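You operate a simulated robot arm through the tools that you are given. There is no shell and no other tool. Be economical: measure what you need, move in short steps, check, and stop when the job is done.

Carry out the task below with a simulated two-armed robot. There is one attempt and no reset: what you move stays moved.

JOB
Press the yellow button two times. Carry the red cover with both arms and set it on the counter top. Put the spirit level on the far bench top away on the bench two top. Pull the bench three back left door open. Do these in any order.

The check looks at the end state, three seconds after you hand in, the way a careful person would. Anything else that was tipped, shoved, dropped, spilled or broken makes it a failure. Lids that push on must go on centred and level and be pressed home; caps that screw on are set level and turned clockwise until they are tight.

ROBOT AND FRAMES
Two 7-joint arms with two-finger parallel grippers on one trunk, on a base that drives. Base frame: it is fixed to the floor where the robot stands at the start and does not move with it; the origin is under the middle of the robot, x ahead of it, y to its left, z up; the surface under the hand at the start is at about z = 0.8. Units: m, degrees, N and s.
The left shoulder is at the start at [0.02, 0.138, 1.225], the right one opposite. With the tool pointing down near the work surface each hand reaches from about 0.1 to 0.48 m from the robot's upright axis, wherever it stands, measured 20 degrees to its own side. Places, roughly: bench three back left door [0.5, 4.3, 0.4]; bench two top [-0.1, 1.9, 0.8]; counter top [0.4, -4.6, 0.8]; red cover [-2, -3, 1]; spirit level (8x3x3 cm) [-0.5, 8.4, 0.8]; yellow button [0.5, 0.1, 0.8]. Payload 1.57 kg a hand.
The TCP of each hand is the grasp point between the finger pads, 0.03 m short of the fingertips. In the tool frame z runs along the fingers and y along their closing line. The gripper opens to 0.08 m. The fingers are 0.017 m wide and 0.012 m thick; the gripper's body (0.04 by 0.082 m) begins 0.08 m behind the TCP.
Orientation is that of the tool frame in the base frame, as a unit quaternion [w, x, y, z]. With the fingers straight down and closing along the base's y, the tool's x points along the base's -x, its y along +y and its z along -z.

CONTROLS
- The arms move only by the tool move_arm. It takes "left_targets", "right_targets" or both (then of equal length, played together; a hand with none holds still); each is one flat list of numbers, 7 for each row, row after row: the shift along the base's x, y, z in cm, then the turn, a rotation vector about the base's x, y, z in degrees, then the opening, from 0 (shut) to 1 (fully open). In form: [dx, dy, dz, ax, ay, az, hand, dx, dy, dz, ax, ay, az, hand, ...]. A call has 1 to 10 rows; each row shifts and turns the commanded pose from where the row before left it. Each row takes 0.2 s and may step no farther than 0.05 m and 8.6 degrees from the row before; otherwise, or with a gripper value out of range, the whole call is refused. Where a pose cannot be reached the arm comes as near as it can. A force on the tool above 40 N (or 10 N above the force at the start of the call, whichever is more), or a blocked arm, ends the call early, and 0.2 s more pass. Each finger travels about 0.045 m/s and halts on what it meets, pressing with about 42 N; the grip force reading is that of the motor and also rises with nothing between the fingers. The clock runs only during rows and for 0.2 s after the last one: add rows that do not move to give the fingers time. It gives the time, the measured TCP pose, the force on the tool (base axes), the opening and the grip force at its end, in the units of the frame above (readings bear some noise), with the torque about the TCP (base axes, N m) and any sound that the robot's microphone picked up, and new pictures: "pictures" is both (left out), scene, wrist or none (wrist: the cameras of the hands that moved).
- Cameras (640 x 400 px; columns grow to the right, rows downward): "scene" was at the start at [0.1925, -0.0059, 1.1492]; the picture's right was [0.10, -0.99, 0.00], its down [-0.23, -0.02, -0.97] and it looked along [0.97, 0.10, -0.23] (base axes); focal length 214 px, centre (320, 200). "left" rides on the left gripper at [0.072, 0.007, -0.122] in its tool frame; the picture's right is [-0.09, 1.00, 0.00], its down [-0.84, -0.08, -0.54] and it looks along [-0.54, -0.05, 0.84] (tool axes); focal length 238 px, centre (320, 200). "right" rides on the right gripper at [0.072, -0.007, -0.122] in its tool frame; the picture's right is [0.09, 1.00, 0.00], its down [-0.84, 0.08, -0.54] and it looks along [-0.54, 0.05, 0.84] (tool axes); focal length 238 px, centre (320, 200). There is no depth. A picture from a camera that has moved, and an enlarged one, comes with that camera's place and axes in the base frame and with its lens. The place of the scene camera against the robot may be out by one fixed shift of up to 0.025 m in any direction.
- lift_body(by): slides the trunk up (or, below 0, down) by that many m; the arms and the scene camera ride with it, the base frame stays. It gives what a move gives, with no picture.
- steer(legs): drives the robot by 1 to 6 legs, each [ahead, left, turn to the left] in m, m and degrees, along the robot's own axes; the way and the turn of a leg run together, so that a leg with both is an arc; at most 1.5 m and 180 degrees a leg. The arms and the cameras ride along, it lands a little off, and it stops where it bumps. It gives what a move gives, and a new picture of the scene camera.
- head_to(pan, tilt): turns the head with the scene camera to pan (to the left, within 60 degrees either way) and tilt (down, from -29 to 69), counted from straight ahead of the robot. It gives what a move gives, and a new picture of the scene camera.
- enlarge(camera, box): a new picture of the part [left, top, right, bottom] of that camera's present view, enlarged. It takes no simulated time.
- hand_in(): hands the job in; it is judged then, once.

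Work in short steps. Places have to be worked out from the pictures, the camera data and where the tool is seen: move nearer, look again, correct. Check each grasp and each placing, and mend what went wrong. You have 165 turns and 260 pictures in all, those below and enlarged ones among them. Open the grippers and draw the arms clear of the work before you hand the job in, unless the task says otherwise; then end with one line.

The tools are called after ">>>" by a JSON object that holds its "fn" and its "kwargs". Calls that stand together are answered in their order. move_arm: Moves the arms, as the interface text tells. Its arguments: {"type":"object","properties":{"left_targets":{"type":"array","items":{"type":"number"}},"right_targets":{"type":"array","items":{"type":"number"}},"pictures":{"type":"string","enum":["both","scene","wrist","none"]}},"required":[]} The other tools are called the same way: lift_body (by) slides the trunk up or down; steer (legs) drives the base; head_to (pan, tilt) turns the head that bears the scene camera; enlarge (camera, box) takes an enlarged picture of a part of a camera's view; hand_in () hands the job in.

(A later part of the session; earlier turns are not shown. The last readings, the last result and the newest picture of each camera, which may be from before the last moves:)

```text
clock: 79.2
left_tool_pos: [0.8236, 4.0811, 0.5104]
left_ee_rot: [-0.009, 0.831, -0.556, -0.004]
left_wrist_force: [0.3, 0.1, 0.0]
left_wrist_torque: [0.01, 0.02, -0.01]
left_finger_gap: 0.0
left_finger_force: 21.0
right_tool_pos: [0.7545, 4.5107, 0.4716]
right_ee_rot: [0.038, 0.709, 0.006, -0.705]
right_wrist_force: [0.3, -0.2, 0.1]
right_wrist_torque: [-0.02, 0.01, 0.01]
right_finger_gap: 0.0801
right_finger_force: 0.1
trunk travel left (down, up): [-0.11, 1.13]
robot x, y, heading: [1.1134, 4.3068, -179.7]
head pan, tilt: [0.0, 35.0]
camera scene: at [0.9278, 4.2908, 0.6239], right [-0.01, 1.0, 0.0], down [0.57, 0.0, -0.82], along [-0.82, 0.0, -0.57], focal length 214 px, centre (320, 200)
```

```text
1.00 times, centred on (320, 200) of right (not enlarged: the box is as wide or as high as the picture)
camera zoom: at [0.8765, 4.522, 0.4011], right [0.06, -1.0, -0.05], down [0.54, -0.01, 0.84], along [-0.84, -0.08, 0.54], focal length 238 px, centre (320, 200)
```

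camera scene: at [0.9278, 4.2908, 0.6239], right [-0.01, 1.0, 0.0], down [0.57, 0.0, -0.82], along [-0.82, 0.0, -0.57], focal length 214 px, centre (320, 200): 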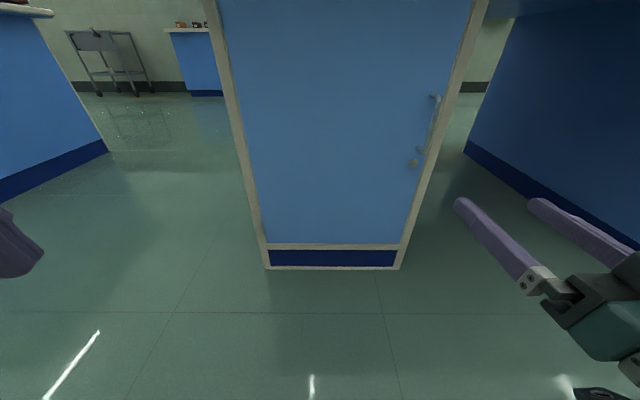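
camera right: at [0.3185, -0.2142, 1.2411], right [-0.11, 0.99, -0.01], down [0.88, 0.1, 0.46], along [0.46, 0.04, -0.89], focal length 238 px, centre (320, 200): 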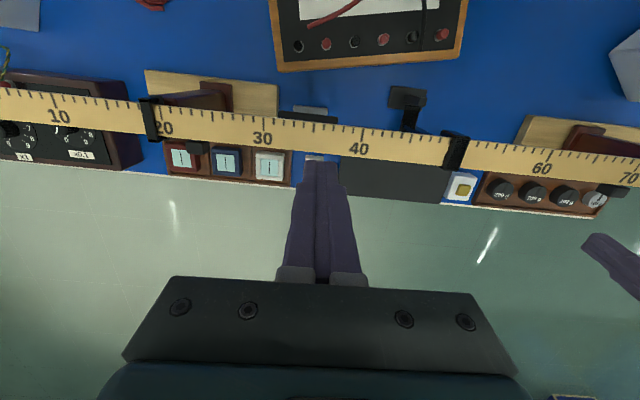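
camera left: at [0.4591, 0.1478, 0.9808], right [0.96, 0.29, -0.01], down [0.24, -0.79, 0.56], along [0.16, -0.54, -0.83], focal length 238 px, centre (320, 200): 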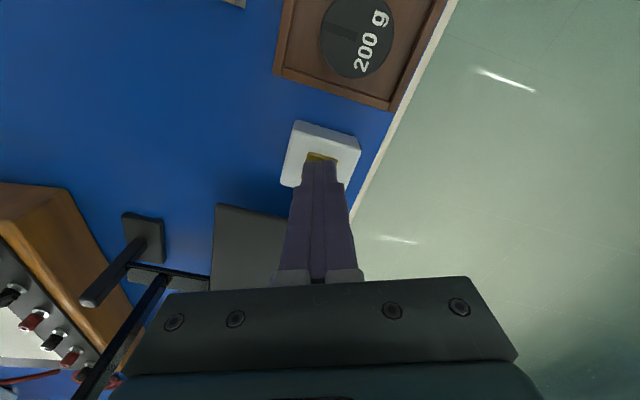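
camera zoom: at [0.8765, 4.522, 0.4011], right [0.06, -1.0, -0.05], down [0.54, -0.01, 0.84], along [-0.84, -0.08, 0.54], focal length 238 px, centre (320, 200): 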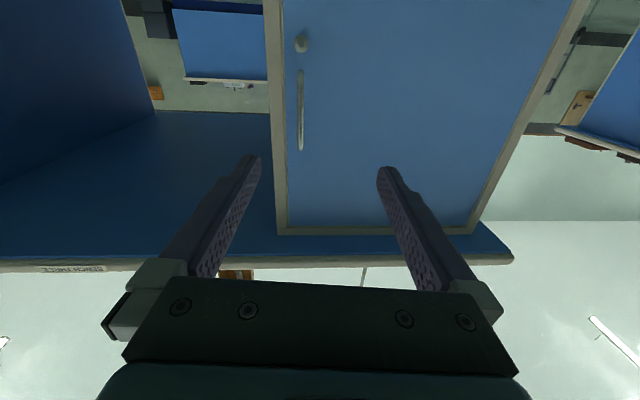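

The handle spans z≈0.43–0.56 at y≈4.524, x≈0.49. I drive 10 cm nearer, then extend the right hand to just before it and tuck the left hand back.

>>> {"fn": "steer", "kwargs": {"legs": [[0.1, 0, 0]]}}

>>> {"fn": "move_arm", "kwargs": {"right_targets": [-1.5, 0.2, 0.4, 0, 0, 0, 1, -1.5, 0.2, 0.4, 0, 0, 0, 1, -1.5, 0.2, 0.4, 0, 0, 0, 1, -1.5, 0.2, 0.4, 0, 0, 0, 1, -1, 0.2, 0.3, 0, 0, 0, 1, -1, 0.2, 0.3, 0, 0, 0, 1, 0, 0, 0, 0, 0, 0, 1, 0, 0, 0, 0, 0, 0, 1], "left_targets": [2, -1, 1, 0, 0, 0, 0, 2, -1, 1, 0, 0, 0, 0, 2, -1, 1, 0, 0, 0, 0, 2, -1, 1, 0, 0, 0, 0, 2, -1, 1, 0, 0, 0, 0, 2, -1, 1, 0, 0, 0, 0, 2, -1, 1, 0, 0, 0, 0, 2, -1, 1, 0, 0, 0, 0], "pictures": "none"}}

>>> {"fn": "enlarge", "kwargs": {"camera": "right", "box": [0, 0, 640, 400]}}

```text
clock: 80.4
left_tool_pos: [0.7238, 4.0786, 0.5107]
left_ee_rot: [-0.01, 0.831, -0.556, -0.004]
left_wrist_force: [-0.6, -0.2, 0.2]
left_wrist_torque: [0.0, 0.01, 0.03]
left_finger_gap: 0.0002
left_finger_force: 21.5
right_tool_pos: [0.6534, 4.5111, 0.4722]
right_ee_rot: [0.038, 0.709, 0.007, -0.704]
right_wrist_force: [0.4, -0.4, -0.6]
right_wrist_torque: [0.0, 0.0, -0.02]
right_finger_gap: 0.0802
right_finger_force: 0.0
trunk travel left (down, up): [-0.11, 1.13]
robot x, y, heading: [1.0168, 4.3091, -179.5]
head pan, tilt: [0.0, 35.0]
camera scene: at [0.8271, 4.2903, 0.6239], right [-0.01, 1.0, 0.0], down [0.57, 0.0, -0.82], along [-0.82, 0.0, -0.57], focal length 214 px, centre (320, 200)
```

scene: 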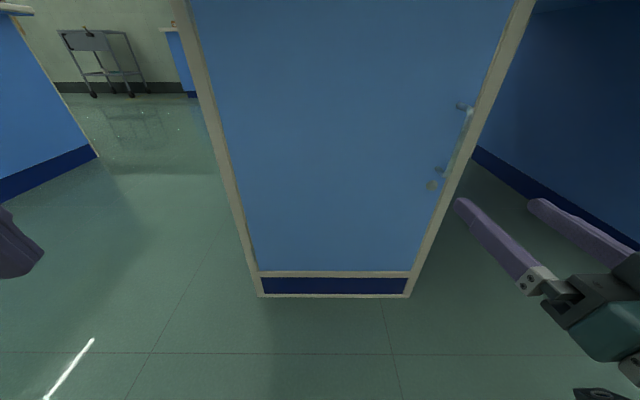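

```text
clock: 82.0
left_tool_pos: [0.8402, 4.0574, 0.5646]
left_ee_rot: [-0.095, 0.783, -0.613, -0.041]
left_wrist_force: [-0.1, 0.3, 0.2]
left_wrist_torque: [-0.02, 0.01, 0.03]
left_finger_gap: 0.0001
left_finger_force: 21.3
left hand out of reach, approached as far as the arm can: row 6, 7, 8
right_tool_pos: [0.572, 4.5235, 0.4931]
right_ee_rot: [0.037, 0.709, 0.007, -0.704]
right_wrist_force: [0.0, 0.0, 0.1]
right_wrist_torque: [-0.02, 0.01, 0.01]
right_finger_gap: 0.08
right_finger_force: 0.0
trunk travel left (down, up): [-0.11, 1.13]
robot x, y, heading: [1.017, 4.3069, -179.7]
head pan, tilt: [0.0, 35.0]
stopped in row 8 (left hand): the arm was blocked; the commanded pose is now the measured one
```

```text
1.00 times, centred on (320, 200) of right (not enlarged: the box is as wide or as high as the picture)
camera zoom: at [0.6938, 4.534, 0.4226], right [0.06, -1.0, -0.05], down [0.54, -0.01, 0.84], along [-0.84, -0.08, 0.54], focal length 238 px, centre (320, 200)
```

zoom: 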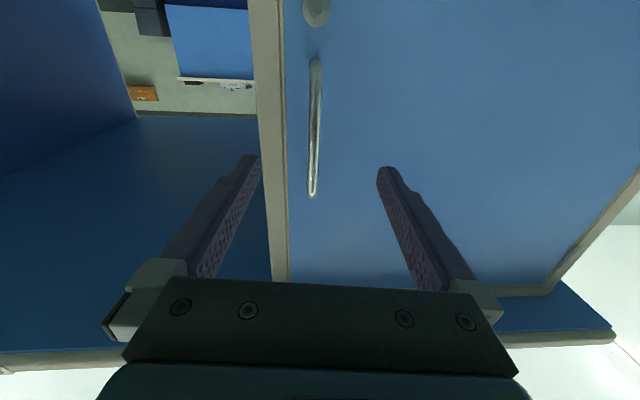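

Handle bar confirmed at x≈0.498, y≈4.523; the hand is aligned. I advance 7 cm and close.

>>> {"fn": "move_arm", "kwargs": {"right_targets": [-2, 0, 0, 0, 0, 0, 1, -2, 0, 0, 0, 0, 0, 1, -2, 0, 0, 0, 0, 0, 1, -1, 0, 0, 0, 0, 0, 1, 0, 0, 0, 0, 0, 0, 0, 0, 0, 0, 0, 0, 0, 0, 0, 0, 0, 0, 0, 0, 0, 0, 0, 0, 0, 0, 0, 0, 0, 0, 0, 0, 0, 0, 0], "pictures": "wrist"}}

```text
clock: 84.0
left_tool_pos: [0.8401, 4.0582, 0.5644]
left_ee_rot: [-0.095, 0.783, -0.613, -0.041]
left_wrist_force: [0.5, -0.5, 0.1]
left_wrist_torque: [0.01, 0.0, 0.0]
left_finger_gap: 0.0
left_finger_force: 21.5
right_tool_pos: [0.5011, 4.5231, 0.4923]
right_ee_rot: [0.036, 0.709, 0.007, -0.704]
right_wrist_force: [0.4, 4.1, -0.7]
right_wrist_torque: [0.32, 0.04, -0.02]
right_finger_gap: 0.0103
right_finger_force: 21.2
trunk travel left (down, up): [-0.11, 1.13]
robot x, y, heading: [1.0127, 4.307, -179.6]
head pan, tilt: [0.0, 35.0]
camera right: at [0.6243, 4.5347, 0.4214], right [0.06, -1.0, -0.05], down [0.54, -0.01, 0.84], along [-0.84, -0.08, 0.54], focal length 238 px, centre (320, 200)
```

right: 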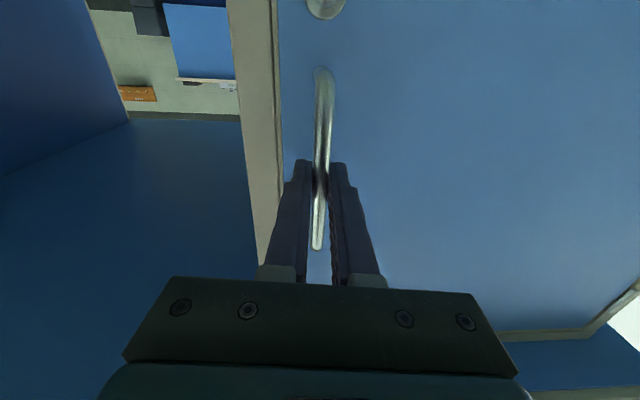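

Grasped (gap 1 cm around the bar). I pull along the arc about the hinge at (0.45, 4.11), first 12°.

>>> {"fn": "move_arm", "kwargs": {"right_targets": [1.1, -0.15, 0, 0, 0, -1.5, 0, 1.1, -0.2, 0, 0, 0, -1.5, 0, 2.1, -0.4, 0, 0, 0, -3, 0, 2.1, -0.6, 0, 0, 0, -3, 0, 2.1, -0.6, 0, 0, 0, -3, 0], "pictures": "scene"}}

```text
clock: 85.2
left_tool_pos: [0.8421, 4.0583, 0.5645]
left_ee_rot: [-0.097, 0.783, -0.613, -0.04]
left_wrist_force: [-0.1, 0.6, 0.6]
left_wrist_torque: [0.03, 0.01, 0.02]
left_finger_gap: 0.0001
left_finger_force: 21.2
right_tool_pos: [0.5893, 4.505, 0.4932]
right_ee_rot: [-0.038, 0.706, -0.068, -0.704]
right_wrist_force: [1.9, 6.0, -2.3]
right_wrist_torque: [0.32, -0.81, -0.07]
right_finger_gap: 0.0104
right_finger_force: 28.6
trunk travel left (down, up): [-0.11, 1.13]
robot x, y, heading: [1.0159, 4.3064, -179.9]
head pan, tilt: [0.0, 35.0]
camera scene: at [0.828, 4.292, 0.6239], right [-0.01, 1.0, 0.0], down [0.57, 0.0, -0.82], along [-0.82, 0.0, -0.57], focal length 214 px, centre (320, 200)
```

scene: 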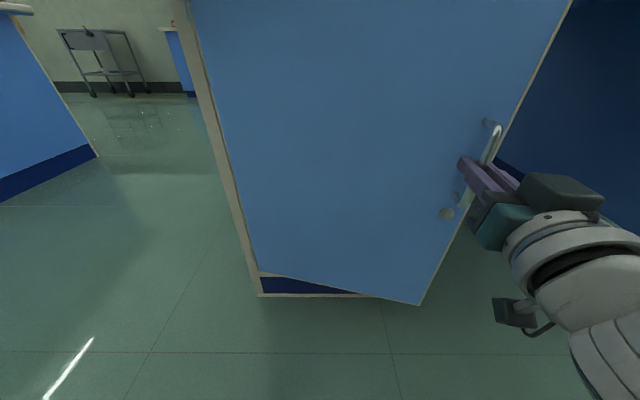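

The door is opening smoothly. I continue another 18° along the arc.

>>> {"fn": "move_arm", "kwargs": {"right_targets": [2.0, -0.8, 0, 0, 0, -3, 0, 2.0, -0.8, 0, 0, 0, -3, 0, 1.9, -1.0, 0, 0, 0, -3, 0, 1.9, -1.0, 0, 0, 0, -3, 0, 1.8, -1.2, 0, 0, 0, -3, 0, 1.8, -1.2, 0, 0, 0, -3, 0], "pictures": "scene"}}

```text
clock: 86.6
left_tool_pos: [0.8417, 4.057, 0.5644]
left_ee_rot: [-0.096, 0.784, -0.612, -0.041]
left_wrist_force: [0.1, 0.1, 0.2]
left_wrist_torque: [0.01, 0.03, -0.01]
left_finger_gap: 0.0
left_finger_force: 21.5
right_tool_pos: [0.7041, 4.4439, 0.4934]
right_ee_rot: [0.146, -0.687, 0.176, 0.69]
right_wrist_force: [4.2, 3.3, -0.6]
right_wrist_torque: [0.39, -0.19, -0.04]
right_finger_gap: 0.0103
right_finger_force: 28.3
trunk travel left (down, up): [-0.11, 1.13]
robot x, y, heading: [1.0124, 4.309, -179.5]
head pan, tilt: [0.0, 35.0]
camera scene: at [0.8274, 4.291, 0.6238], right [-0.01, 1.0, 0.0], down [0.57, 0.0, -0.82], along [-0.82, 0.0, -0.57], focal length 214 px, centre (320, 200)
```

scene: 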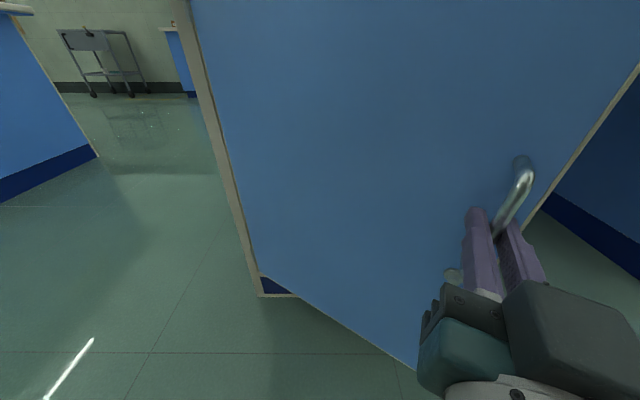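

The door is at about 30°. I now swing the whole robot about the hinge, keeping the grip, with two 12° arc legs.

>>> {"fn": "steer", "kwargs": {"legs": [[-0.041, 0.118, -12], [-0.041, 0.118, -12]]}}

```text
clock: 88.8
left_tool_pos: [0.7786, 3.9003, 0.5657]
left_ee_rot: [0.101, -0.633, 0.767, 0.02]
left_wrist_force: [1.2, 0.4, 0.6]
left_wrist_torque: [0.03, 0.01, -0.02]
left_finger_gap: 0.0003
left_finger_force: 21.1
right_tool_pos: [0.8137, 4.311, 0.4938]
right_ee_rot: [0.289, -0.633, 0.32, 0.643]
right_wrist_force: [-7.2, -3.1, -8.5]
right_wrist_torque: [0.07, -0.57, -0.08]
right_finger_gap: 0.0099
right_finger_force: 27.8
trunk travel left (down, up): [-0.11, 1.13]
robot x, y, heading: [1.0443, 4.0561, 155.3]
head pan, tilt: [0.0, 35.0]
camera scene: at [0.8694, 4.1184, 0.6243], right [0.41, 0.91, 0.0], down [0.52, -0.24, -0.82], along [-0.75, 0.34, -0.57], focal length 214 px, centre (320, 200)
```

scene: 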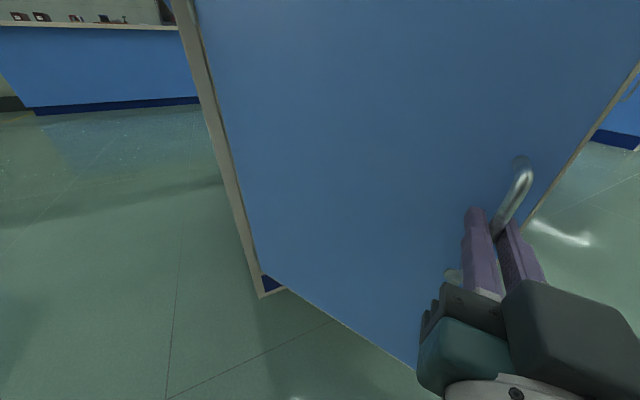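

Works well; door about 54°. Two more such legs bring it to about 78°.

>>> {"fn": "steer", "kwargs": {"legs": [[-0.041, 0.118, -12], [-0.041, 0.118, -12]]}}

```text
clock: 90.9
left_tool_pos: [0.6574, 3.7903, 0.5664]
left_ee_rot: [0.101, -0.457, 0.884, -0.001]
left_wrist_force: [0.9, 0.4, 0.3]
left_wrist_torque: [0.0, 0.04, 0.0]
left_finger_gap: 0.0
left_finger_force: 20.9
right_tool_pos: [0.8553, 4.1485, 0.495]
right_ee_rot: [0.414, -0.552, 0.446, 0.571]
right_wrist_force: [-30.1, -0.5, -7.2]
right_wrist_torque: [-0.27, -0.62, 0.05]
right_finger_gap: 0.0103
right_finger_force: 27.9
trunk travel left (down, up): [-0.11, 1.13]
robot x, y, heading: [0.9699, 3.8246, 131.2]
head pan, tilt: [0.0, 35.0]
camera scene: at [0.8358, 3.9497, 0.6251], right [0.75, 0.66, -0.01], down [0.37, -0.43, -0.82], along [-0.54, 0.62, -0.57], focal length 214 px, centre (320, 200)
```

scene: 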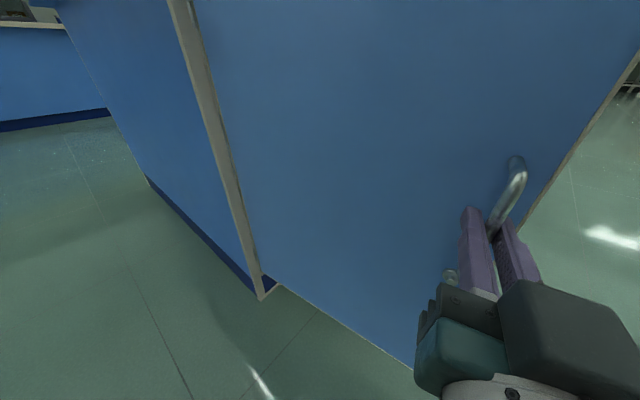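

Door is at about 78° with force building, which is plenty. I open the fingers in place.

>>> {"fn": "move_arm", "kwargs": {"right_targets": [0, 0, 0, 0, 0, 0, 0.5, 0, 0, 0, 0, 0, 0, 0.7, 0, 0, 0, 0, 0, 0, 0.8, 0, 0, 0, 0, 0, 0, 0.8], "pictures": "wrist"}}

```text
clock: 91.9
left_tool_pos: [0.6686, 3.7921, 0.5655]
left_ee_rot: [0.104, -0.457, 0.883, -0.002]
left_wrist_force: [0.0, 0.3, 0.6]
left_wrist_torque: [0.03, 0.05, 0.03]
left_finger_gap: 0.0
left_finger_force: 21.6
right_tool_pos: [0.867, 4.149, 0.4933]
right_ee_rot: [0.415, -0.554, 0.444, 0.569]
right_wrist_force: [-0.4, 0.6, -0.5]
right_wrist_torque: [-0.01, -0.01, 0.0]
right_finger_gap: 0.064
right_finger_force: 0.1
trunk travel left (down, up): [-0.11, 1.13]
robot x, y, heading: [0.9723, 3.828, 131.2]
head pan, tilt: [0.0, 35.0]
camera right: at [0.9032, 4.0313, 0.4227], right [-0.96, -0.26, -0.05], down [0.1, -0.53, 0.84], along [-0.25, 0.81, 0.53], focal length 238 px, centre (320, 200)
```

right: 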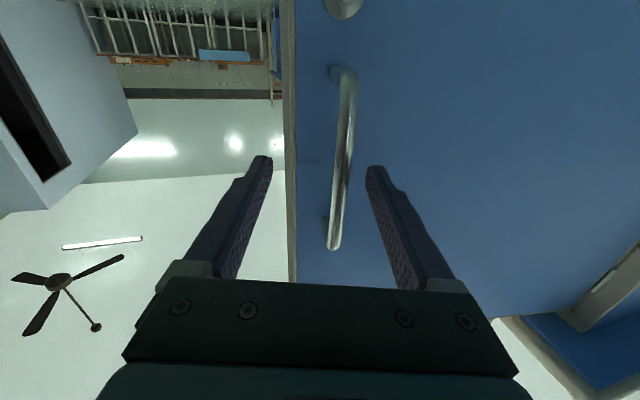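

Fingers are clear of the bar. I withdraw the hand straight back along its own axis.

>>> {"fn": "move_arm", "kwargs": {"right_targets": [0.5, -1.6, 0, 0, 0, 0, 0.8, 0.5, -1.6, 0, 0, 0, 0, 0.8, 0.5, -1.6, 0, 0, 0, 0, 0.8, 0.5, -1.6, 0, 0, 0, 0, 0.8, 0.5, -1.6, 0, 0, 0, 0, 0.8, 0.5, -1.6, 0, 0, 0, 0, 0.8], "pictures": "none"}}

>>> {"fn": "steer", "kwargs": {"legs": [[-0.5, 0, 0]]}}

```text
clock: 93.3
left_tool_pos: [0.6682, 3.791, 0.5651]
left_ee_rot: [0.104, -0.457, 0.883, -0.002]
left_wrist_force: [0.0, -0.6, -0.3]
left_wrist_torque: [-0.01, 0.03, 0.01]
left_finger_gap: 0.0
left_finger_force: 21.4
right_tool_pos: [0.899, 4.0527, 0.4909]
right_ee_rot: [0.416, -0.553, 0.445, 0.568]
right_wrist_force: [-0.8, -1.4, -0.1]
right_wrist_torque: [-0.05, 0.02, -0.05]
right_finger_gap: 0.0639
right_finger_force: 0.0
trunk travel left (down, up): [-0.11, 1.13]
robot x, y, heading: [0.9682, 3.8215, 131.2]
head pan, tilt: [0.0, 35.0]
```

```text
clock: 96.1
left_tool_pos: [0.9855, 3.4266, 0.5636]
left_ee_rot: [0.105, -0.453, 0.885, -0.003]
left_wrist_force: [-0.1, -0.8, 0.2]
left_wrist_torque: [0.0, 0.03, 0.02]
left_finger_gap: 0.0
left_finger_force: 21.3
right_tool_pos: [1.2179, 3.6874, 0.4915]
right_ee_rot: [0.418, -0.552, 0.446, 0.567]
right_wrist_force: [0.0, 0.7, 0.4]
right_wrist_torque: [0.01, -0.03, 0.04]
right_finger_gap: 0.0638
right_finger_force: 0.1
trunk travel left (down, up): [-0.11, 1.13]
robot x, y, heading: [1.2876, 3.4535, 130.6]
head pan, tilt: [0.0, 35.0]
camera scene: at [1.1657, 3.5845, 0.6242], right [0.76, 0.65, 0.0], down [0.37, -0.43, -0.82], along [-0.53, 0.62, -0.57], focal length 214 px, centre (320, 200)
```

scene: 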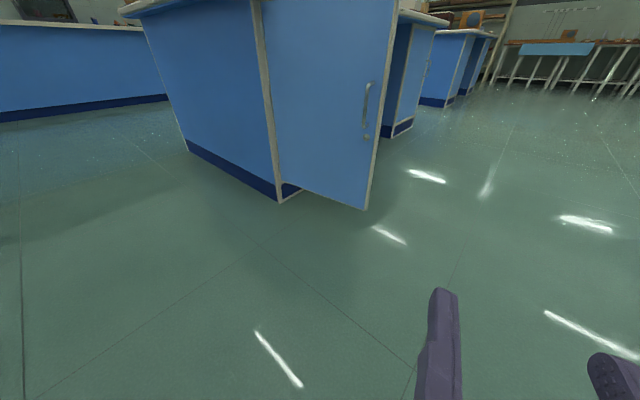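

The door stays open at about 78°. Next, raise the trunk and return the right hand to pointing down.

>>> {"fn": "lift_body", "kwargs": {"by": 0.4}}

>>> {"fn": "lift_body", "kwargs": {"by": 0.25}}

>>> {"fn": "move_arm", "kwargs": {"right_targets": [-1, 1, -1, -7.84, -2.39, 0, 0, -1, 1, -1, -7.84, -2.39, 0, 0, -1, 1, -1, -7.84, -2.39, 0, 0, -1, 1, -1, -7.84, -2.39, 0, 0, -1, 1, -1, -7.84, -2.39, 0, 0, -1, 1, -1, -7.84, -2.39, 0, 0, -1, 1, -1, -7.84, -2.39, 0, 0, -1, 1, -1, -7.84, -2.39, 0, 0, -1, 1, 0, -7.84, -2.39, 0, 0, -1, 1, 0, -7.84, -2.39, 0, 0], "pictures": "none"}}

```text
clock: 100.0
left_tool_pos: [0.9856, 3.427, 0.9649]
left_ee_rot: [0.104, -0.453, 0.885, -0.002]
left_wrist_force: [-0.1, -0.6, -0.8]
left_wrist_torque: [-0.01, 0.03, 0.02]
left_finger_gap: 0.0002
left_finger_force: 21.5
right_tool_pos: [1.2198, 3.688, 0.8922]
right_ee_rot: [0.418, -0.553, 0.445, 0.567]
right_wrist_force: [0.0, -0.6, 0.1]
right_wrist_torque: [-0.01, 0.02, -0.02]
right_finger_gap: 0.064
right_finger_force: 0.0
trunk travel left (down, up): [-0.51, 0.73]
robot x, y, heading: [1.2867, 3.4565, 130.6]
head pan, tilt: [0.0, 35.0]
```

```text
clock: 102.5
left_tool_pos: [0.9862, 3.4259, 1.2145]
left_ee_rot: [0.104, -0.453, 0.885, -0.002]
left_wrist_force: [-0.6, -0.2, -0.3]
left_wrist_torque: [-0.01, -0.04, 0.0]
left_finger_gap: 0.0
left_finger_force: 21.0
right_tool_pos: [1.22, 3.6882, 1.1419]
right_ee_rot: [0.417, -0.552, 0.446, 0.568]
right_wrist_force: [-0.3, 0.1, 0.7]
right_wrist_torque: [-0.04, 0.01, 0.01]
right_finger_gap: 0.064
right_finger_force: 0.0
trunk travel left (down, up): [-0.76, 0.48]
robot x, y, heading: [1.2875, 3.4539, 130.6]
head pan, tilt: [0.0, 35.0]
```

```text
clock: 103.5
left_tool_pos: [0.9868, 3.4272, 1.2143]
left_ee_rot: [0.104, -0.454, 0.885, -0.003]
left_wrist_force: [-0.6, -0.4, -0.6]
left_wrist_torque: [-0.03, -0.01, -0.01]
left_finger_gap: 0.0001
left_finger_force: 21.2
right_tool_pos: [1.187, 3.6946, 1.0531]
right_ee_rot: [-0.326, 0.738, -0.476, -0.35]
right_wrist_force: [-0.2, -0.6, -0.1]
right_wrist_torque: [-0.01, 0.02, -0.02]
right_finger_gap: 0.0
right_finger_force: 9.9
trunk travel left (down, up): [-0.76, 0.48]
robot x, y, heading: [1.2858, 3.4582, 130.8]
head pan, tilt: [0.0, 35.0]
stopped in row 4 (right hand): the arm was blocked; the commanded pose is now the measured one
```

The hand was too close to the body. I extend it forward/right, then rotate down.

>>> {"fn": "move_arm", "kwargs": {"right_targets": [-0.6, 4.7, 0, 0, 0, 0, 0, -0.6, 4.7, 0, 0, 0, 0, 0, -0.6, 4.7, 0, -7.95, -2.0, 0, 0, 0, 0, 0, -7.95, -2.0, 0, 0, 0, 0, 0, -7.95, -2.0, 0, 0, 0, 0, 0, -7.95, -2.0, 0, 0, 0, 0, 0, -7.95, -2.0, 0, 0, 0, 0, 0, -7.95, -2.0, 0, 0, 0, 0, 0, -7.95, -2.0, 0, 0], "pictures": "none"}}

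>>> {"fn": "steer", "kwargs": {"legs": [[0, 0, -40]]}}

>>> {"fn": "head_to", "kwargs": {"pan": 0, "tilt": 15}}

```text
clock: 104.7
left_tool_pos: [0.9877, 3.4274, 1.2141]
left_ee_rot: [0.104, -0.453, 0.885, -0.003]
left_wrist_force: [-0.4, -0.8, -0.3]
left_wrist_torque: [0.02, -0.02, -0.01]
left_finger_gap: 0.0
left_finger_force: 21.8
right_tool_pos: [1.2026, 3.8609, 1.0482]
right_ee_rot: [-0.249, 0.811, -0.497, -0.183]
right_wrist_force: [-0.3, -0.3, -0.1]
right_wrist_torque: [0.04, -0.01, -0.02]
right_finger_gap: 0.0001
right_finger_force: 21.4
trunk travel left (down, up): [-0.76, 0.48]
robot x, y, heading: [1.2908, 3.461, 130.7]
head pan, tilt: [0.0, 35.0]
stopped in row 6 (right hand): the arm was blocked; the commanded pose is now the measured one
```

```text
clock: 107.0
left_tool_pos: [1.0394, 3.6301, 1.2138]
left_ee_rot: [0.097, -0.119, 0.987, -0.039]
left_wrist_force: [-0.9, -0.2, 0.9]
left_wrist_torque: [-0.01, 0.0, -0.01]
left_finger_gap: 0.0003
left_finger_force: 21.3
right_tool_pos: [1.4839, 3.8208, 1.0472]
right_ee_rot: [0.295, -0.589, 0.748, 0.085]
right_wrist_force: [0.0, -0.8, 0.0]
right_wrist_torque: [0.0, 0.02, 0.0]
right_finger_gap: 0.0
right_finger_force: 21.0
trunk travel left (down, up): [-0.76, 0.48]
robot x, y, heading: [1.2888, 3.4572, 90.4]
head pan, tilt: [0.0, 35.0]
camera scene: at [1.2877, 3.6296, 1.2741], right [1.0, 0.01, 0.0], down [0.0, -0.57, -0.82], along [0.0, 0.82, -0.57], focal length 214 px, centre (320, 200)
```

scene: 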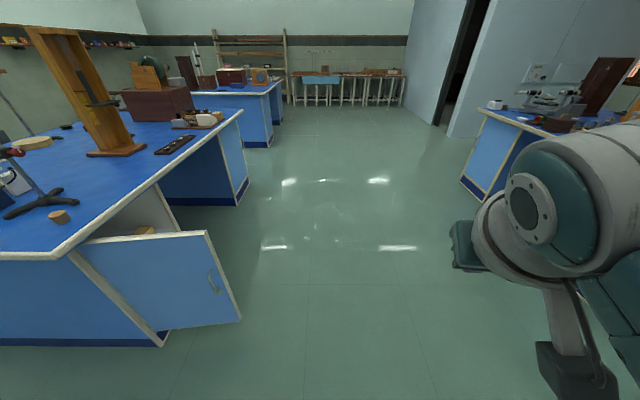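

```text
clock: 107.8
left_tool_pos: [1.0387, 3.6308, 1.2146]
left_ee_rot: [0.096, -0.12, 0.987, -0.039]
left_wrist_force: [0.4, 0.6, 0.2]
left_wrist_torque: [-0.02, 0.01, -0.02]
left_finger_gap: 0.0003
left_finger_force: 21.0
right_tool_pos: [1.4849, 3.8217, 1.0465]
right_ee_rot: [0.296, -0.59, 0.747, 0.085]
right_wrist_force: [0.4, 0.3, 0.2]
right_wrist_torque: [0.0, -0.01, -0.02]
right_finger_gap: 0.0002
right_finger_force: 21.3
trunk travel left (down, up): [-0.76, 0.48]
robot x, y, heading: [1.2914, 3.4599, 90.4]
head pan, tilt: [0.0, 15.0]
camera scene: at [1.2877, 3.6349, 1.306], right [1.0, 0.01, 0.0], down [0.0, -0.26, -0.97], along [-0.01, 0.97, -0.26], focal length 214 px, centre (320, 200)
```

scene: 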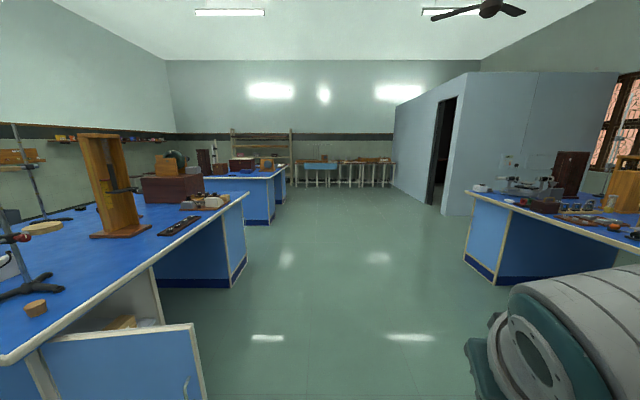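

The right hand is still tilted 36°. I finish righting it, shifting toward its comfortable zone.

>>> {"fn": "move_arm", "kwargs": {"right_targets": [-1.5, 0, 0, -5.85, 4.2, 0, 0, -1.5, 0, 0, -5.85, 4.2, 0, 0, -1.5, 0, 0, -5.85, 4.2, 0, 0, -1.5, 0, 0, -5.85, 4.2, 0, 0, -1.5, 0, 0, -5.85, 4.2, 0, 0], "pictures": "none"}}

>>> {"fn": "steer", "kwargs": {"legs": [[1.5, 0, 0], [1.5, 0, 0], [1.2, 0, 0]]}}

```text
clock: 109.0
left_tool_pos: [1.0388, 3.6295, 1.2136]
left_ee_rot: [0.098, -0.119, 0.987, -0.038]
left_wrist_force: [-0.2, 0.6, 0.0]
left_wrist_torque: [0.01, -0.03, -0.01]
left_finger_gap: 0.0002
left_finger_force: 21.1
right_tool_pos: [1.4319, 3.8209, 1.0448]
right_ee_rot: [0.018, -0.612, 0.791, -0.016]
right_wrist_force: [-0.9, -0.1, -1.0]
right_wrist_torque: [-0.02, -0.02, 0.02]
right_finger_gap: 0.0002
right_finger_force: 20.9
trunk travel left (down, up): [-0.76, 0.48]
robot x, y, heading: [1.2864, 3.4552, 90.2]
head pan, tilt: [0.0, 15.0]
```

```text
clock: 129.2
left_tool_pos: [1.0667, 7.846, 1.2144]
left_ee_rot: [0.096, -0.116, 0.988, -0.039]
left_wrist_force: [-0.6, -0.2, 0.8]
left_wrist_torque: [0.04, -0.01, -0.03]
left_finger_gap: 0.0
left_finger_force: 21.2
right_tool_pos: [1.4594, 8.0358, 1.0448]
right_ee_rot: [0.016, -0.606, 0.795, -0.014]
right_wrist_force: [0.0, -0.1, 0.3]
right_wrist_torque: [0.02, -0.02, -0.03]
right_finger_gap: 0.0
right_finger_force: 21.5
trunk travel left (down, up): [-0.76, 0.48]
robot x, y, heading: [1.3132, 7.6691, 89.8]
head pan, tilt: [0.0, 15.0]
camera scene: at [1.3148, 7.8482, 1.3061], right [1.0, 0.0, 0.0], down [0.0, -0.26, -0.97], along [0.0, 0.97, -0.26], focal length 214 px, centre (320, 200)
```

scene: 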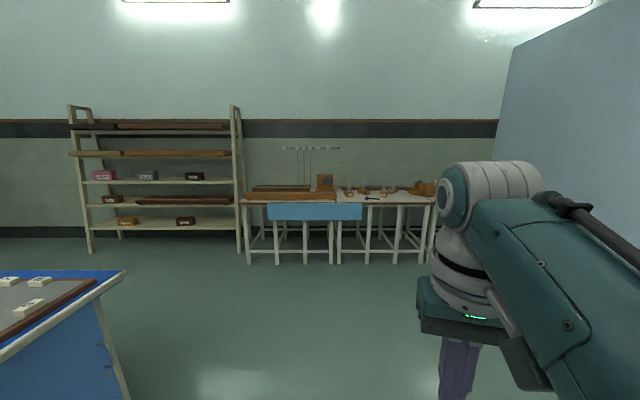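

The far bench is at the left. I turn to face it and look down at its top.

>>> {"fn": "steer", "kwargs": {"legs": [[0.6, 0, 90]]}}

>>> {"fn": "head_to", "kwargs": {"pan": 0, "tilt": 30}}

```text
clock: 133.4
left_tool_pos: [0.7432, 7.8272, 1.2139]
left_ee_rot: [-0.096, 0.775, -0.624, -0.04]
left_wrist_force: [-0.1, -0.7, -0.4]
left_wrist_torque: [0.02, -0.02, -0.04]
left_finger_gap: 0.0
left_finger_force: 20.8
right_tool_pos: [0.5599, 8.2304, 1.0455]
right_ee_rot: [-0.026, 0.989, -0.144, -0.003]
right_wrist_force: [-0.4, 1.2, -0.3]
right_wrist_torque: [0.01, 0.02, -0.01]
right_finger_gap: 0.0
right_finger_force: 21.2
trunk travel left (down, up): [-0.76, 0.48]
robot x, y, heading: [0.9241, 8.0707, 179.0]
head pan, tilt: [0.0, 15.0]
cut short: leg 1
camera scene: at [0.7279, 8.0616, 1.3061], right [0.02, 1.0, 0.0], down [0.26, -0.01, -0.97], along [-0.97, 0.02, -0.26], focal length 214 px, centre (320, 200)
```

scene: 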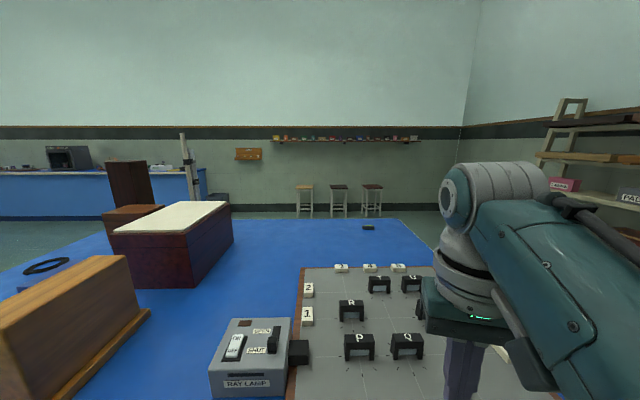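

```text
clock: 134.2
left_tool_pos: [0.7416, 7.8262, 1.2143]
left_ee_rot: [-0.096, 0.775, -0.623, -0.039]
left_wrist_force: [0.3, -0.5, -0.5]
left_wrist_torque: [-0.03, 0.01, 0.01]
left_finger_gap: 0.0
left_finger_force: 21.7
right_tool_pos: [0.5598, 8.2322, 1.0462]
right_ee_rot: [-0.028, 0.989, -0.145, -0.002]
right_wrist_force: [-0.9, -0.1, -0.4]
right_wrist_torque: [-0.01, 0.02, 0.02]
right_finger_gap: 0.0
right_finger_force: 21.2
trunk travel left (down, up): [-0.76, 0.48]
robot x, y, heading: [0.922, 8.0745, 178.9]
head pan, tilt: [0.0, 30.0]
camera scene: at [0.7309, 8.0615, 1.282], right [0.02, 1.0, 0.0], down [0.5, -0.01, -0.87], along [-0.87, 0.02, -0.5], focal length 214 px, centre (320, 200)
```

scene: 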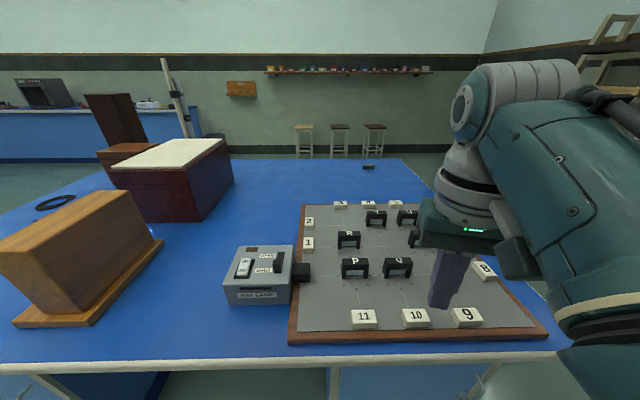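

The spirit level sits near (-0.46, 8.37) at the bench's far-west, north end. I'll go round the north end and face −y toward it.

>>> {"fn": "steer", "kwargs": {"legs": [[0.1, -1.1, 1], [1.3, 0, 0], [0, 0, 90]]}}

>>> {"fn": "head_to", "kwargs": {"pan": 0, "tilt": 45}}

```text
clock: 149.9
left_tool_pos: [-0.2066, 9.0053, 1.2142]
left_ee_rot: [-0.037, 0.985, 0.136, -0.098]
left_wrist_force: [0.3, 1.0, 0.3]
left_wrist_torque: [0.03, -0.02, 0.03]
left_finger_gap: 0.0001
left_finger_force: 21.6
right_tool_pos: [-0.6, 8.7982, 1.0448]
right_ee_rot: [-0.016, 0.784, 0.62, -0.023]
right_wrist_force: [0.2, 0.2, -0.2]
right_wrist_torque: [0.0, 0.0, 0.01]
right_finger_gap: 0.0001
right_finger_force: 21.2
trunk travel left (down, up): [-0.76, 0.48]
robot x, y, heading: [-0.4622, 9.1689, -87.5]
head pan, tilt: [0.0, 30.0]
camera scene: at [-0.4547, 8.9643, 1.2819], right [-1.0, -0.04, 0.0], down [-0.02, 0.5, -0.87], along [0.03, -0.87, -0.5], focal length 214 px, centre (320, 200)
```

scene: 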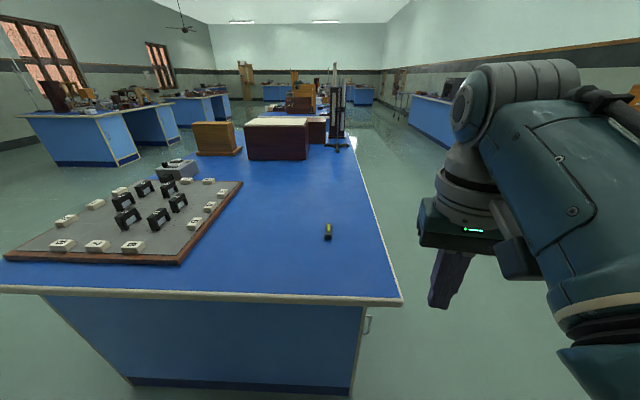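

```text
clock: 150.6
left_tool_pos: [-0.2066, 9.0044, 1.2152]
left_ee_rot: [-0.038, 0.985, 0.136, -0.098]
left_wrist_force: [0.3, -0.6, -0.6]
left_wrist_torque: [0.0, 0.0, 0.02]
left_finger_gap: 0.0
left_finger_force: 21.3
right_tool_pos: [-0.5994, 8.7998, 1.0439]
right_ee_rot: [-0.017, 0.784, 0.62, -0.024]
right_wrist_force: [-0.2, 0.6, 0.1]
right_wrist_torque: [0.0, 0.04, 0.02]
right_finger_gap: 0.0002
right_finger_force: 20.8
trunk travel left (down, up): [-0.76, 0.48]
robot x, y, heading: [-0.4626, 9.1693, -87.8]
head pan, tilt: [0.0, 45.0]
camera scene: at [-0.455, 8.9734, 1.2593], right [-1.0, -0.04, 0.0], down [-0.03, 0.71, -0.71], along [0.03, -0.71, -0.71], focal length 214 px, centre (320, 200)
```

scene: 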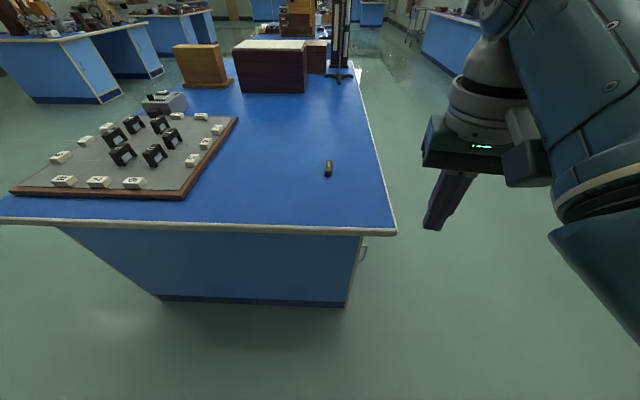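

Level at (-0.457, 8.371), lying along y; bench edge at y≈8.63. I drive in to bring it within right-hand reach (it stops if it bumps).

>>> {"fn": "steer", "kwargs": {"legs": [[0.3, 0.12, -2]]}}

```text
clock: 152.8
left_tool_pos: [-0.0878, 8.6937, 1.2146]
left_ee_rot: [-0.04, 0.988, 0.117, -0.097]
left_wrist_force: [-0.2, -0.4, -0.3]
left_wrist_torque: [-0.03, -0.06, -0.02]
left_finger_gap: 0.0002
left_finger_force: 21.4
right_tool_pos: [-0.4897, 8.5031, 1.045]
right_ee_rot: [-0.018, 0.796, 0.604, -0.022]
right_wrist_force: [-1.0, -0.6, -0.2]
right_wrist_torque: [-0.03, 0.02, -0.03]
right_finger_gap: 0.0001
right_finger_force: 21.0
trunk travel left (down, up): [-0.76, 0.48]
robot x, y, heading: [-0.3369, 8.8685, -90.3]
head pan, tilt: [0.0, 45.0]
camera scene: at [-0.3375, 8.6716, 1.2593], right [-1.0, 0.0, 0.0], down [0.0, 0.71, -0.71], along [0.0, -0.71, -0.71], focal length 214 px, centre (320, 200)
```

scene: 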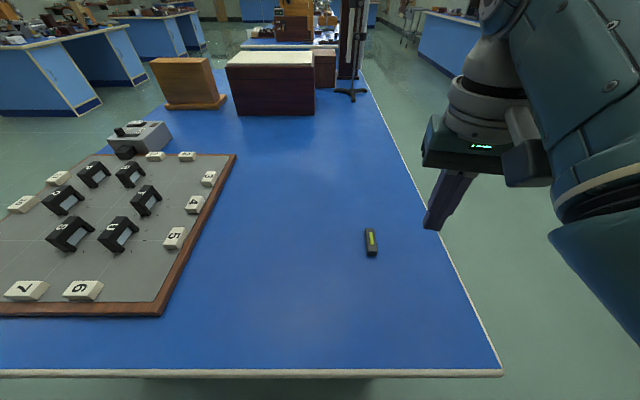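

No bump. I go 6 cm further, then square and open the right hand above the level.

>>> {"fn": "steer", "kwargs": {"legs": [[0.06, 0, 0]]}}

>>> {"fn": "move_arm", "kwargs": {"right_targets": [0.5, -1, -1.5, 0, 0, 2.6, 1, 0.5, -1, -1.5, 0, 0, 2.6, 1, 0.5, -1, -1.5, 0, 0, 2.6, 1, 0.5, -1, -1.5, 0, 0, 2.6, 1, 0.5, -1, -1.5, 0, 0, 2.6, 1, 0.5, -1, -1.5, 0, 0, 2.6, 1, 0, 0, 0, 0, 0, 0, 1], "pictures": "wrist"}}

```text
clock: 153.8
left_tool_pos: [-0.0876, 8.6342, 1.2138]
left_ee_rot: [-0.039, 0.988, 0.116, -0.097]
left_wrist_force: [-0.3, 0.4, -0.2]
left_wrist_torque: [0.0, 0.01, 0.0]
left_finger_gap: 0.0
left_finger_force: 20.7
right_tool_pos: [-0.4903, 8.4434, 1.0447]
right_ee_rot: [-0.017, 0.796, 0.604, -0.023]
right_wrist_force: [-0.4, 0.1, -1.2]
right_wrist_torque: [-0.02, -0.03, -0.01]
right_finger_gap: 0.0
right_finger_force: 21.2
trunk travel left (down, up): [-0.76, 0.48]
robot x, y, heading: [-0.336, 8.8065, -90.0]
head pan, tilt: [0.0, 45.0]
camera scene: at [-0.3378, 8.6126, 1.2593], right [-1.0, 0.0, 0.0], down [0.0, 0.71, -0.71], along [0.0, -0.71, -0.71], focal length 214 px, centre (320, 200)
```

scene: 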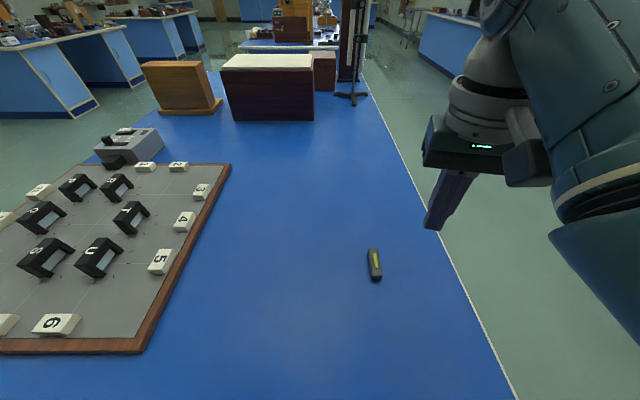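

```text
clock: 155.4
left_tool_pos: [-0.0898, 8.6351, 1.2146]
left_ee_rot: [-0.039, 0.988, 0.116, -0.097]
left_wrist_force: [0.4, -0.1, -1.3]
left_wrist_torque: [0.01, 0.02, 0.02]
left_finger_gap: 0.0
left_finger_force: 21.3
right_tool_pos: [-0.4608, 8.3874, 0.9572]
right_ee_rot: [-0.014, 0.708, 0.706, -0.026]
right_wrist_force: [-0.9, 0.0, 0.1]
right_wrist_torque: [0.01, 0.0, 0.01]
right_finger_gap: 0.08
right_finger_force: 0.0
right hand out of reach, approached as far as the arm can: row 6
trunk travel left (down, up): [-0.76, 0.48]
robot x, y, heading: [-0.3375, 8.8104, -89.8]
head pan, tilt: [0.0, 45.0]
camera right: at [-0.4599, 8.4608, 1.0783], right [0.99, 0.09, -0.06], down [0.1, -0.83, 0.55], along [0.0, -0.55, -0.83], focal length 238 px, centre (320, 200)
```

right: 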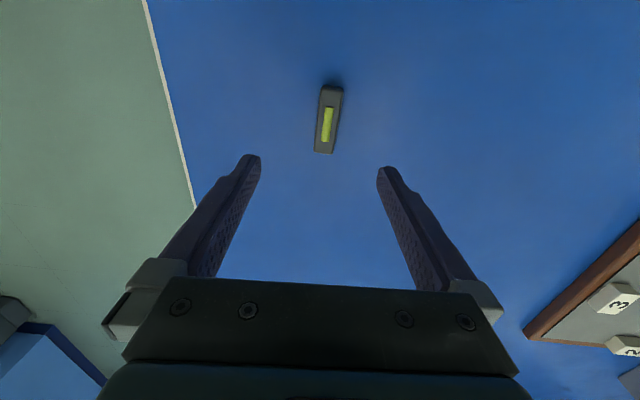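

The level's centre is at about (-0.461, 8.392), aligned with y, right beneath the open hand. I lower the trunk 8 cm and look again.

>>> {"fn": "lift_body", "kwargs": {"by": -0.08}}

>>> {"fn": "move_arm", "kwargs": {"right_targets": [0, 0.4, -0.5, 0, 0, 0, 1, 0, 0, -0.5, 0, 0, 0, 1], "pictures": "wrist"}}

```text
clock: 156.6
left_tool_pos: [-0.0895, 8.6336, 1.135]
left_ee_rot: [-0.04, 0.988, 0.115, -0.097]
left_wrist_force: [0.8, 0.0, 0.1]
left_wrist_torque: [-0.02, -0.02, 0.04]
left_finger_gap: 0.0001
left_finger_force: 21.9
right_tool_pos: [-0.4608, 8.3871, 0.8777]
right_ee_rot: [-0.015, 0.707, 0.706, -0.025]
right_wrist_force: [0.2, 0.5, 1.0]
right_wrist_torque: [-0.01, 0.0, 0.01]
right_finger_gap: 0.0801
right_finger_force: 0.1
trunk travel left (down, up): [-0.68, 0.56]
robot x, y, heading: [-0.3363, 8.8075, -90.1]
head pan, tilt: [0.0, 45.0]
```

```text
clock: 157.2
left_tool_pos: [-0.0879, 8.6343, 1.1352]
left_ee_rot: [-0.039, 0.988, 0.117, -0.097]
left_wrist_force: [0.0, -1.2, -0.2]
left_wrist_torque: [-0.01, -0.01, 0.01]
left_finger_gap: 0.0
left_finger_force: 21.5
right_tool_pos: [-0.4613, 8.3924, 0.8669]
right_ee_rot: [-0.013, 0.708, 0.706, -0.024]
right_wrist_force: [1.1, 0.1, 0.6]
right_wrist_torque: [0.04, 0.01, -0.02]
right_finger_gap: 0.0798
right_finger_force: 0.0
trunk travel left (down, up): [-0.68, 0.56]
robot x, y, heading: [-0.3366, 8.8107, -90.2]
head pan, tilt: [0.0, 45.0]
camera right: at [-0.4606, 8.4658, 0.9884], right [0.99, 0.09, -0.06], down [0.1, -0.83, 0.55], along [0.0, -0.55, -0.83], focal length 238 px, centre (320, 200)
```

right: 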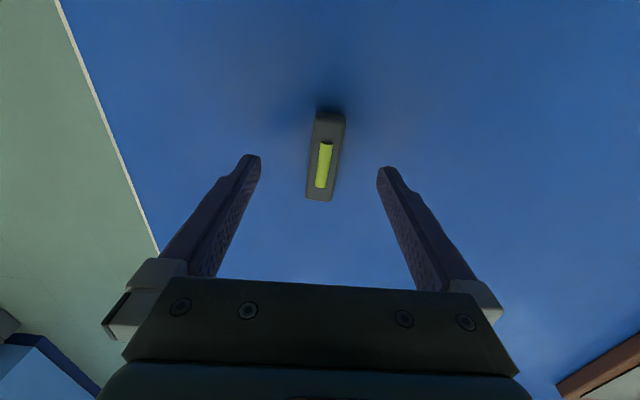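

Level is centred between the fingers. I descend to z≈0.84 and close.

>>> {"fn": "move_arm", "kwargs": {"right_targets": [0, 0, -1, 0, 0, 0, 1, 0, 0, -0.8, 0, 0, 0, 1, 0, 0, -0.5, 0, 0, 0, 1, 0, 0, -0.4, 0, 0, 0, 1, 0, 0, 0, 0, 0, 0, 0, 0, 0, 0, 0, 0, 0, 0, 0, 0, 0, 0, 0, 0, 0, 0, 0, 0, 0, 0, 0, 0, 0, 0, 0, 0, 0, 0, 0], "pictures": "wrist"}}

```text
clock: 159.2
left_tool_pos: [-0.0886, 8.6332, 1.1339]
left_ee_rot: [-0.04, 0.988, 0.117, -0.096]
left_wrist_force: [0.3, -0.7, -0.2]
left_wrist_torque: [0.0, -0.03, -0.01]
left_finger_gap: 0.0
left_finger_force: 20.7
right_tool_pos: [-0.4639, 8.4051, 0.8467]
right_ee_rot: [-0.014, 0.707, 0.706, -0.025]
right_wrist_force: [0.0, -0.7, -0.1]
right_wrist_torque: [-0.01, 0.01, 0.02]
right_finger_gap: 0.0235
right_finger_force: 28.9
right hand out of reach, approached as far as the arm can: row 1, 3
trunk travel left (down, up): [-0.68, 0.56]
robot x, y, heading: [-0.338, 8.8088, -90.1]
head pan, tilt: [0.0, 45.0]
camera right: at [-0.4634, 8.478, 0.9676], right [0.99, 0.09, -0.06], down [0.11, -0.83, 0.55], along [0.0, -0.55, -0.83], focal length 238 px, centre (320, 200)
```

right: 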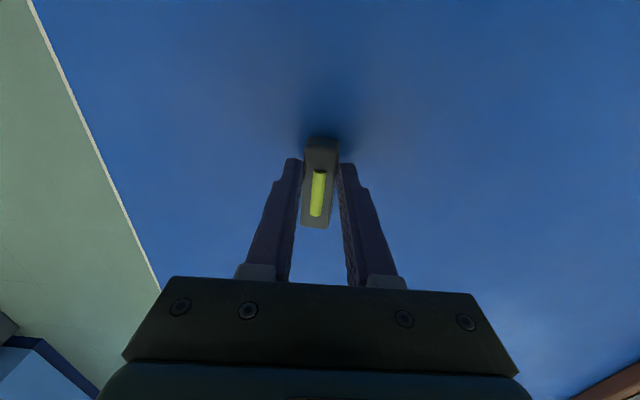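

Gripped at 2.35 cm width. I lift with the trunk and check the hold.

>>> {"fn": "lift_body", "kwargs": {"by": 0.2}}

>>> {"fn": "enlarge", "kwargs": {"camera": "right", "box": [160, 50, 480, 250]}}

```text
clock: 161.3
left_tool_pos: [-0.0884, 8.6345, 1.3339]
left_ee_rot: [-0.04, 0.988, 0.116, -0.097]
left_wrist_force: [0.4, -0.2, 0.0]
left_wrist_torque: [0.01, 0.0, -0.01]
left_finger_gap: 0.0003
left_finger_force: 21.4
right_tool_pos: [-0.4653, 8.4045, 1.0466]
right_ee_rot: [-0.014, 0.708, 0.706, -0.026]
right_wrist_force: [0.8, -0.2, -0.1]
right_wrist_torque: [0.02, -0.05, -0.01]
right_finger_gap: 0.0001
right_finger_force: 22.0
trunk travel left (down, up): [-0.88, 0.36]
robot x, y, heading: [-0.3412, 8.807, -90.1]
head pan, tilt: [0.0, 45.0]
```

```text
2.00 times, centred on (320, 150) of right
camera zoom: at [-0.4635, 8.478, 1.1676], right [0.99, 0.09, -0.06], down [0.11, -0.83, 0.55], along [0.0, -0.55, -0.83], focal length 477 px, centre (320, 300)
```

zoom: 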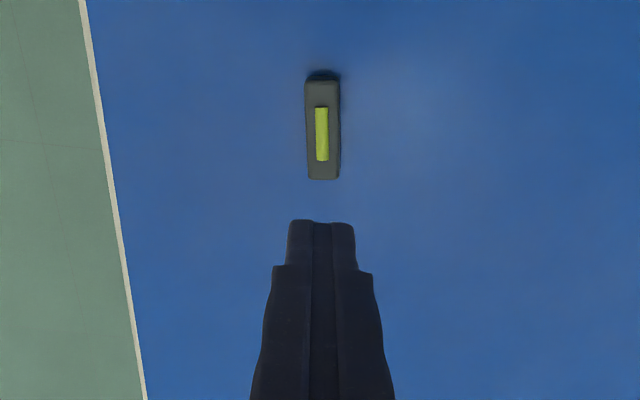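

It slipped out (gripped too high); the level still stands on the bench. I move 6 cm closer for better reach, reopen and lower again.

>>> {"fn": "steer", "kwargs": {"legs": [[0.06, 0, 0]]}}

>>> {"fn": "move_arm", "kwargs": {"right_targets": [-0.3, 1, 0, 0, 0, 0, 1, -0.3, 2, 0, 0, 0, 0, 1, 0, 1.8, 0, 0, 0, 0, 1, 0, 0, 0, 0, 0, 0, 1, 0, 0, 0, 0, 0, 0, 1], "pictures": "none"}}

>>> {"fn": "lift_body", "kwargs": {"by": -0.16}}

>>> {"fn": "enlarge", "kwargs": {"camera": "right", "box": [160, 50, 480, 250]}}

```text
clock: 162.3
left_tool_pos: [-0.0888, 8.576, 1.3339]
left_ee_rot: [-0.04, 0.988, 0.117, -0.097]
left_wrist_force: [0.4, -0.9, 0.2]
left_wrist_torque: [-0.01, 0.02, 0.0]
left_finger_gap: 0.0
left_finger_force: 21.3
right_tool_pos: [-0.4655, 8.347, 1.0464]
right_ee_rot: [-0.015, 0.707, 0.706, -0.025]
right_wrist_force: [0.3, 0.2, 0.2]
right_wrist_torque: [-0.01, 0.01, 0.01]
right_finger_gap: 0.0002
right_finger_force: 21.5
trunk travel left (down, up): [-0.88, 0.36]
robot x, y, heading: [-0.3372, 8.7516, -89.7]
head pan, tilt: [0.0, 45.0]
camera scene: at [-0.3376, 8.5542, 1.3793], right [-1.0, 0.0, 0.0], down [0.0, 0.71, -0.71], along [0.0, -0.71, -0.71], focal length 214 px, centre (320, 200)
```

scene: 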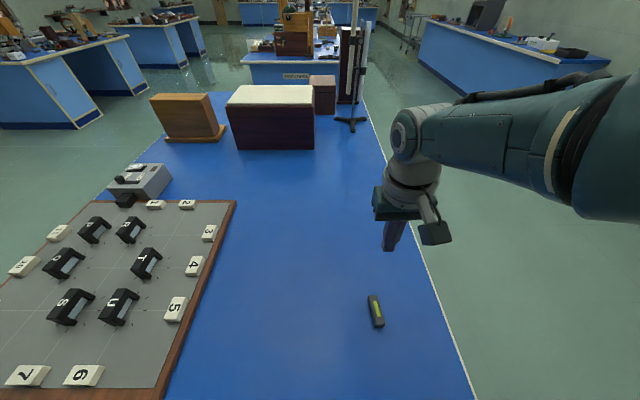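

```text
clock: 163.5
left_tool_pos: [-0.0887, 8.5755, 1.335]
left_ee_rot: [-0.04, 0.988, 0.117, -0.097]
left_wrist_force: [0.1, 1.2, -1.0]
left_wrist_torque: [-0.03, -0.01, -0.02]
left_finger_gap: 0.0
left_finger_force: 21.9
right_tool_pos: [-0.4692, 8.3958, 1.0471]
right_ee_rot: [-0.015, 0.707, 0.707, -0.025]
right_wrist_force: [-0.3, 0.5, -0.2]
right_wrist_torque: [0.01, -0.03, -0.02]
right_finger_gap: 0.0799
right_finger_force: 0.0
trunk travel left (down, up): [-0.88, 0.36]
robot x, y, heading: [-0.3389, 8.7482, -90.1]
head pan, tilt: [0.0, 45.0]
```

```text
clock: 165.3
left_tool_pos: [-0.0894, 8.5755, 1.1735]
left_ee_rot: [-0.04, 0.988, 0.117, -0.097]
left_wrist_force: [-0.3, 0.2, -0.1]
left_wrist_torque: [0.03, -0.02, -0.02]
left_finger_gap: 0.0
left_finger_force: 21.1
right_tool_pos: [-0.47, 8.3959, 0.8874]
right_ee_rot: [-0.015, 0.707, 0.706, -0.025]
right_wrist_force: [-0.4, 0.6, -0.1]
right_wrist_torque: [-0.01, -0.01, 0.0]
right_finger_gap: 0.0803
right_finger_force: 0.1
trunk travel left (down, up): [-0.72, 0.52]
robot x, y, heading: [-0.339, 8.7516, -90.0]
head pan, tilt: [0.0, 45.0]
```

```text
2.00 times, centred on (320, 150) of right
camera zoom: at [-0.4686, 8.4688, 1.0084], right [0.99, 0.09, -0.06], down [0.11, -0.83, 0.55], along [0.0, -0.55, -0.83], focal length 477 px, centre (320, 300)
```

zoom: 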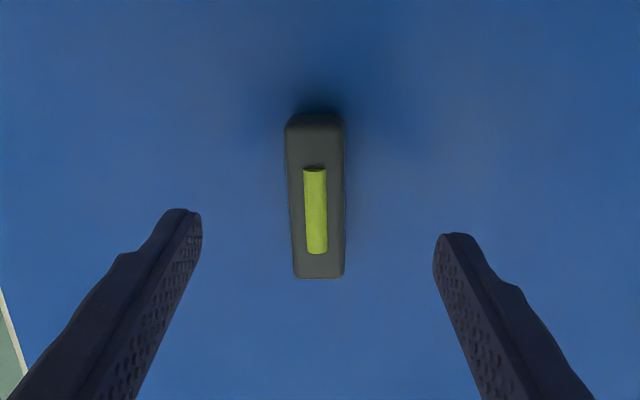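

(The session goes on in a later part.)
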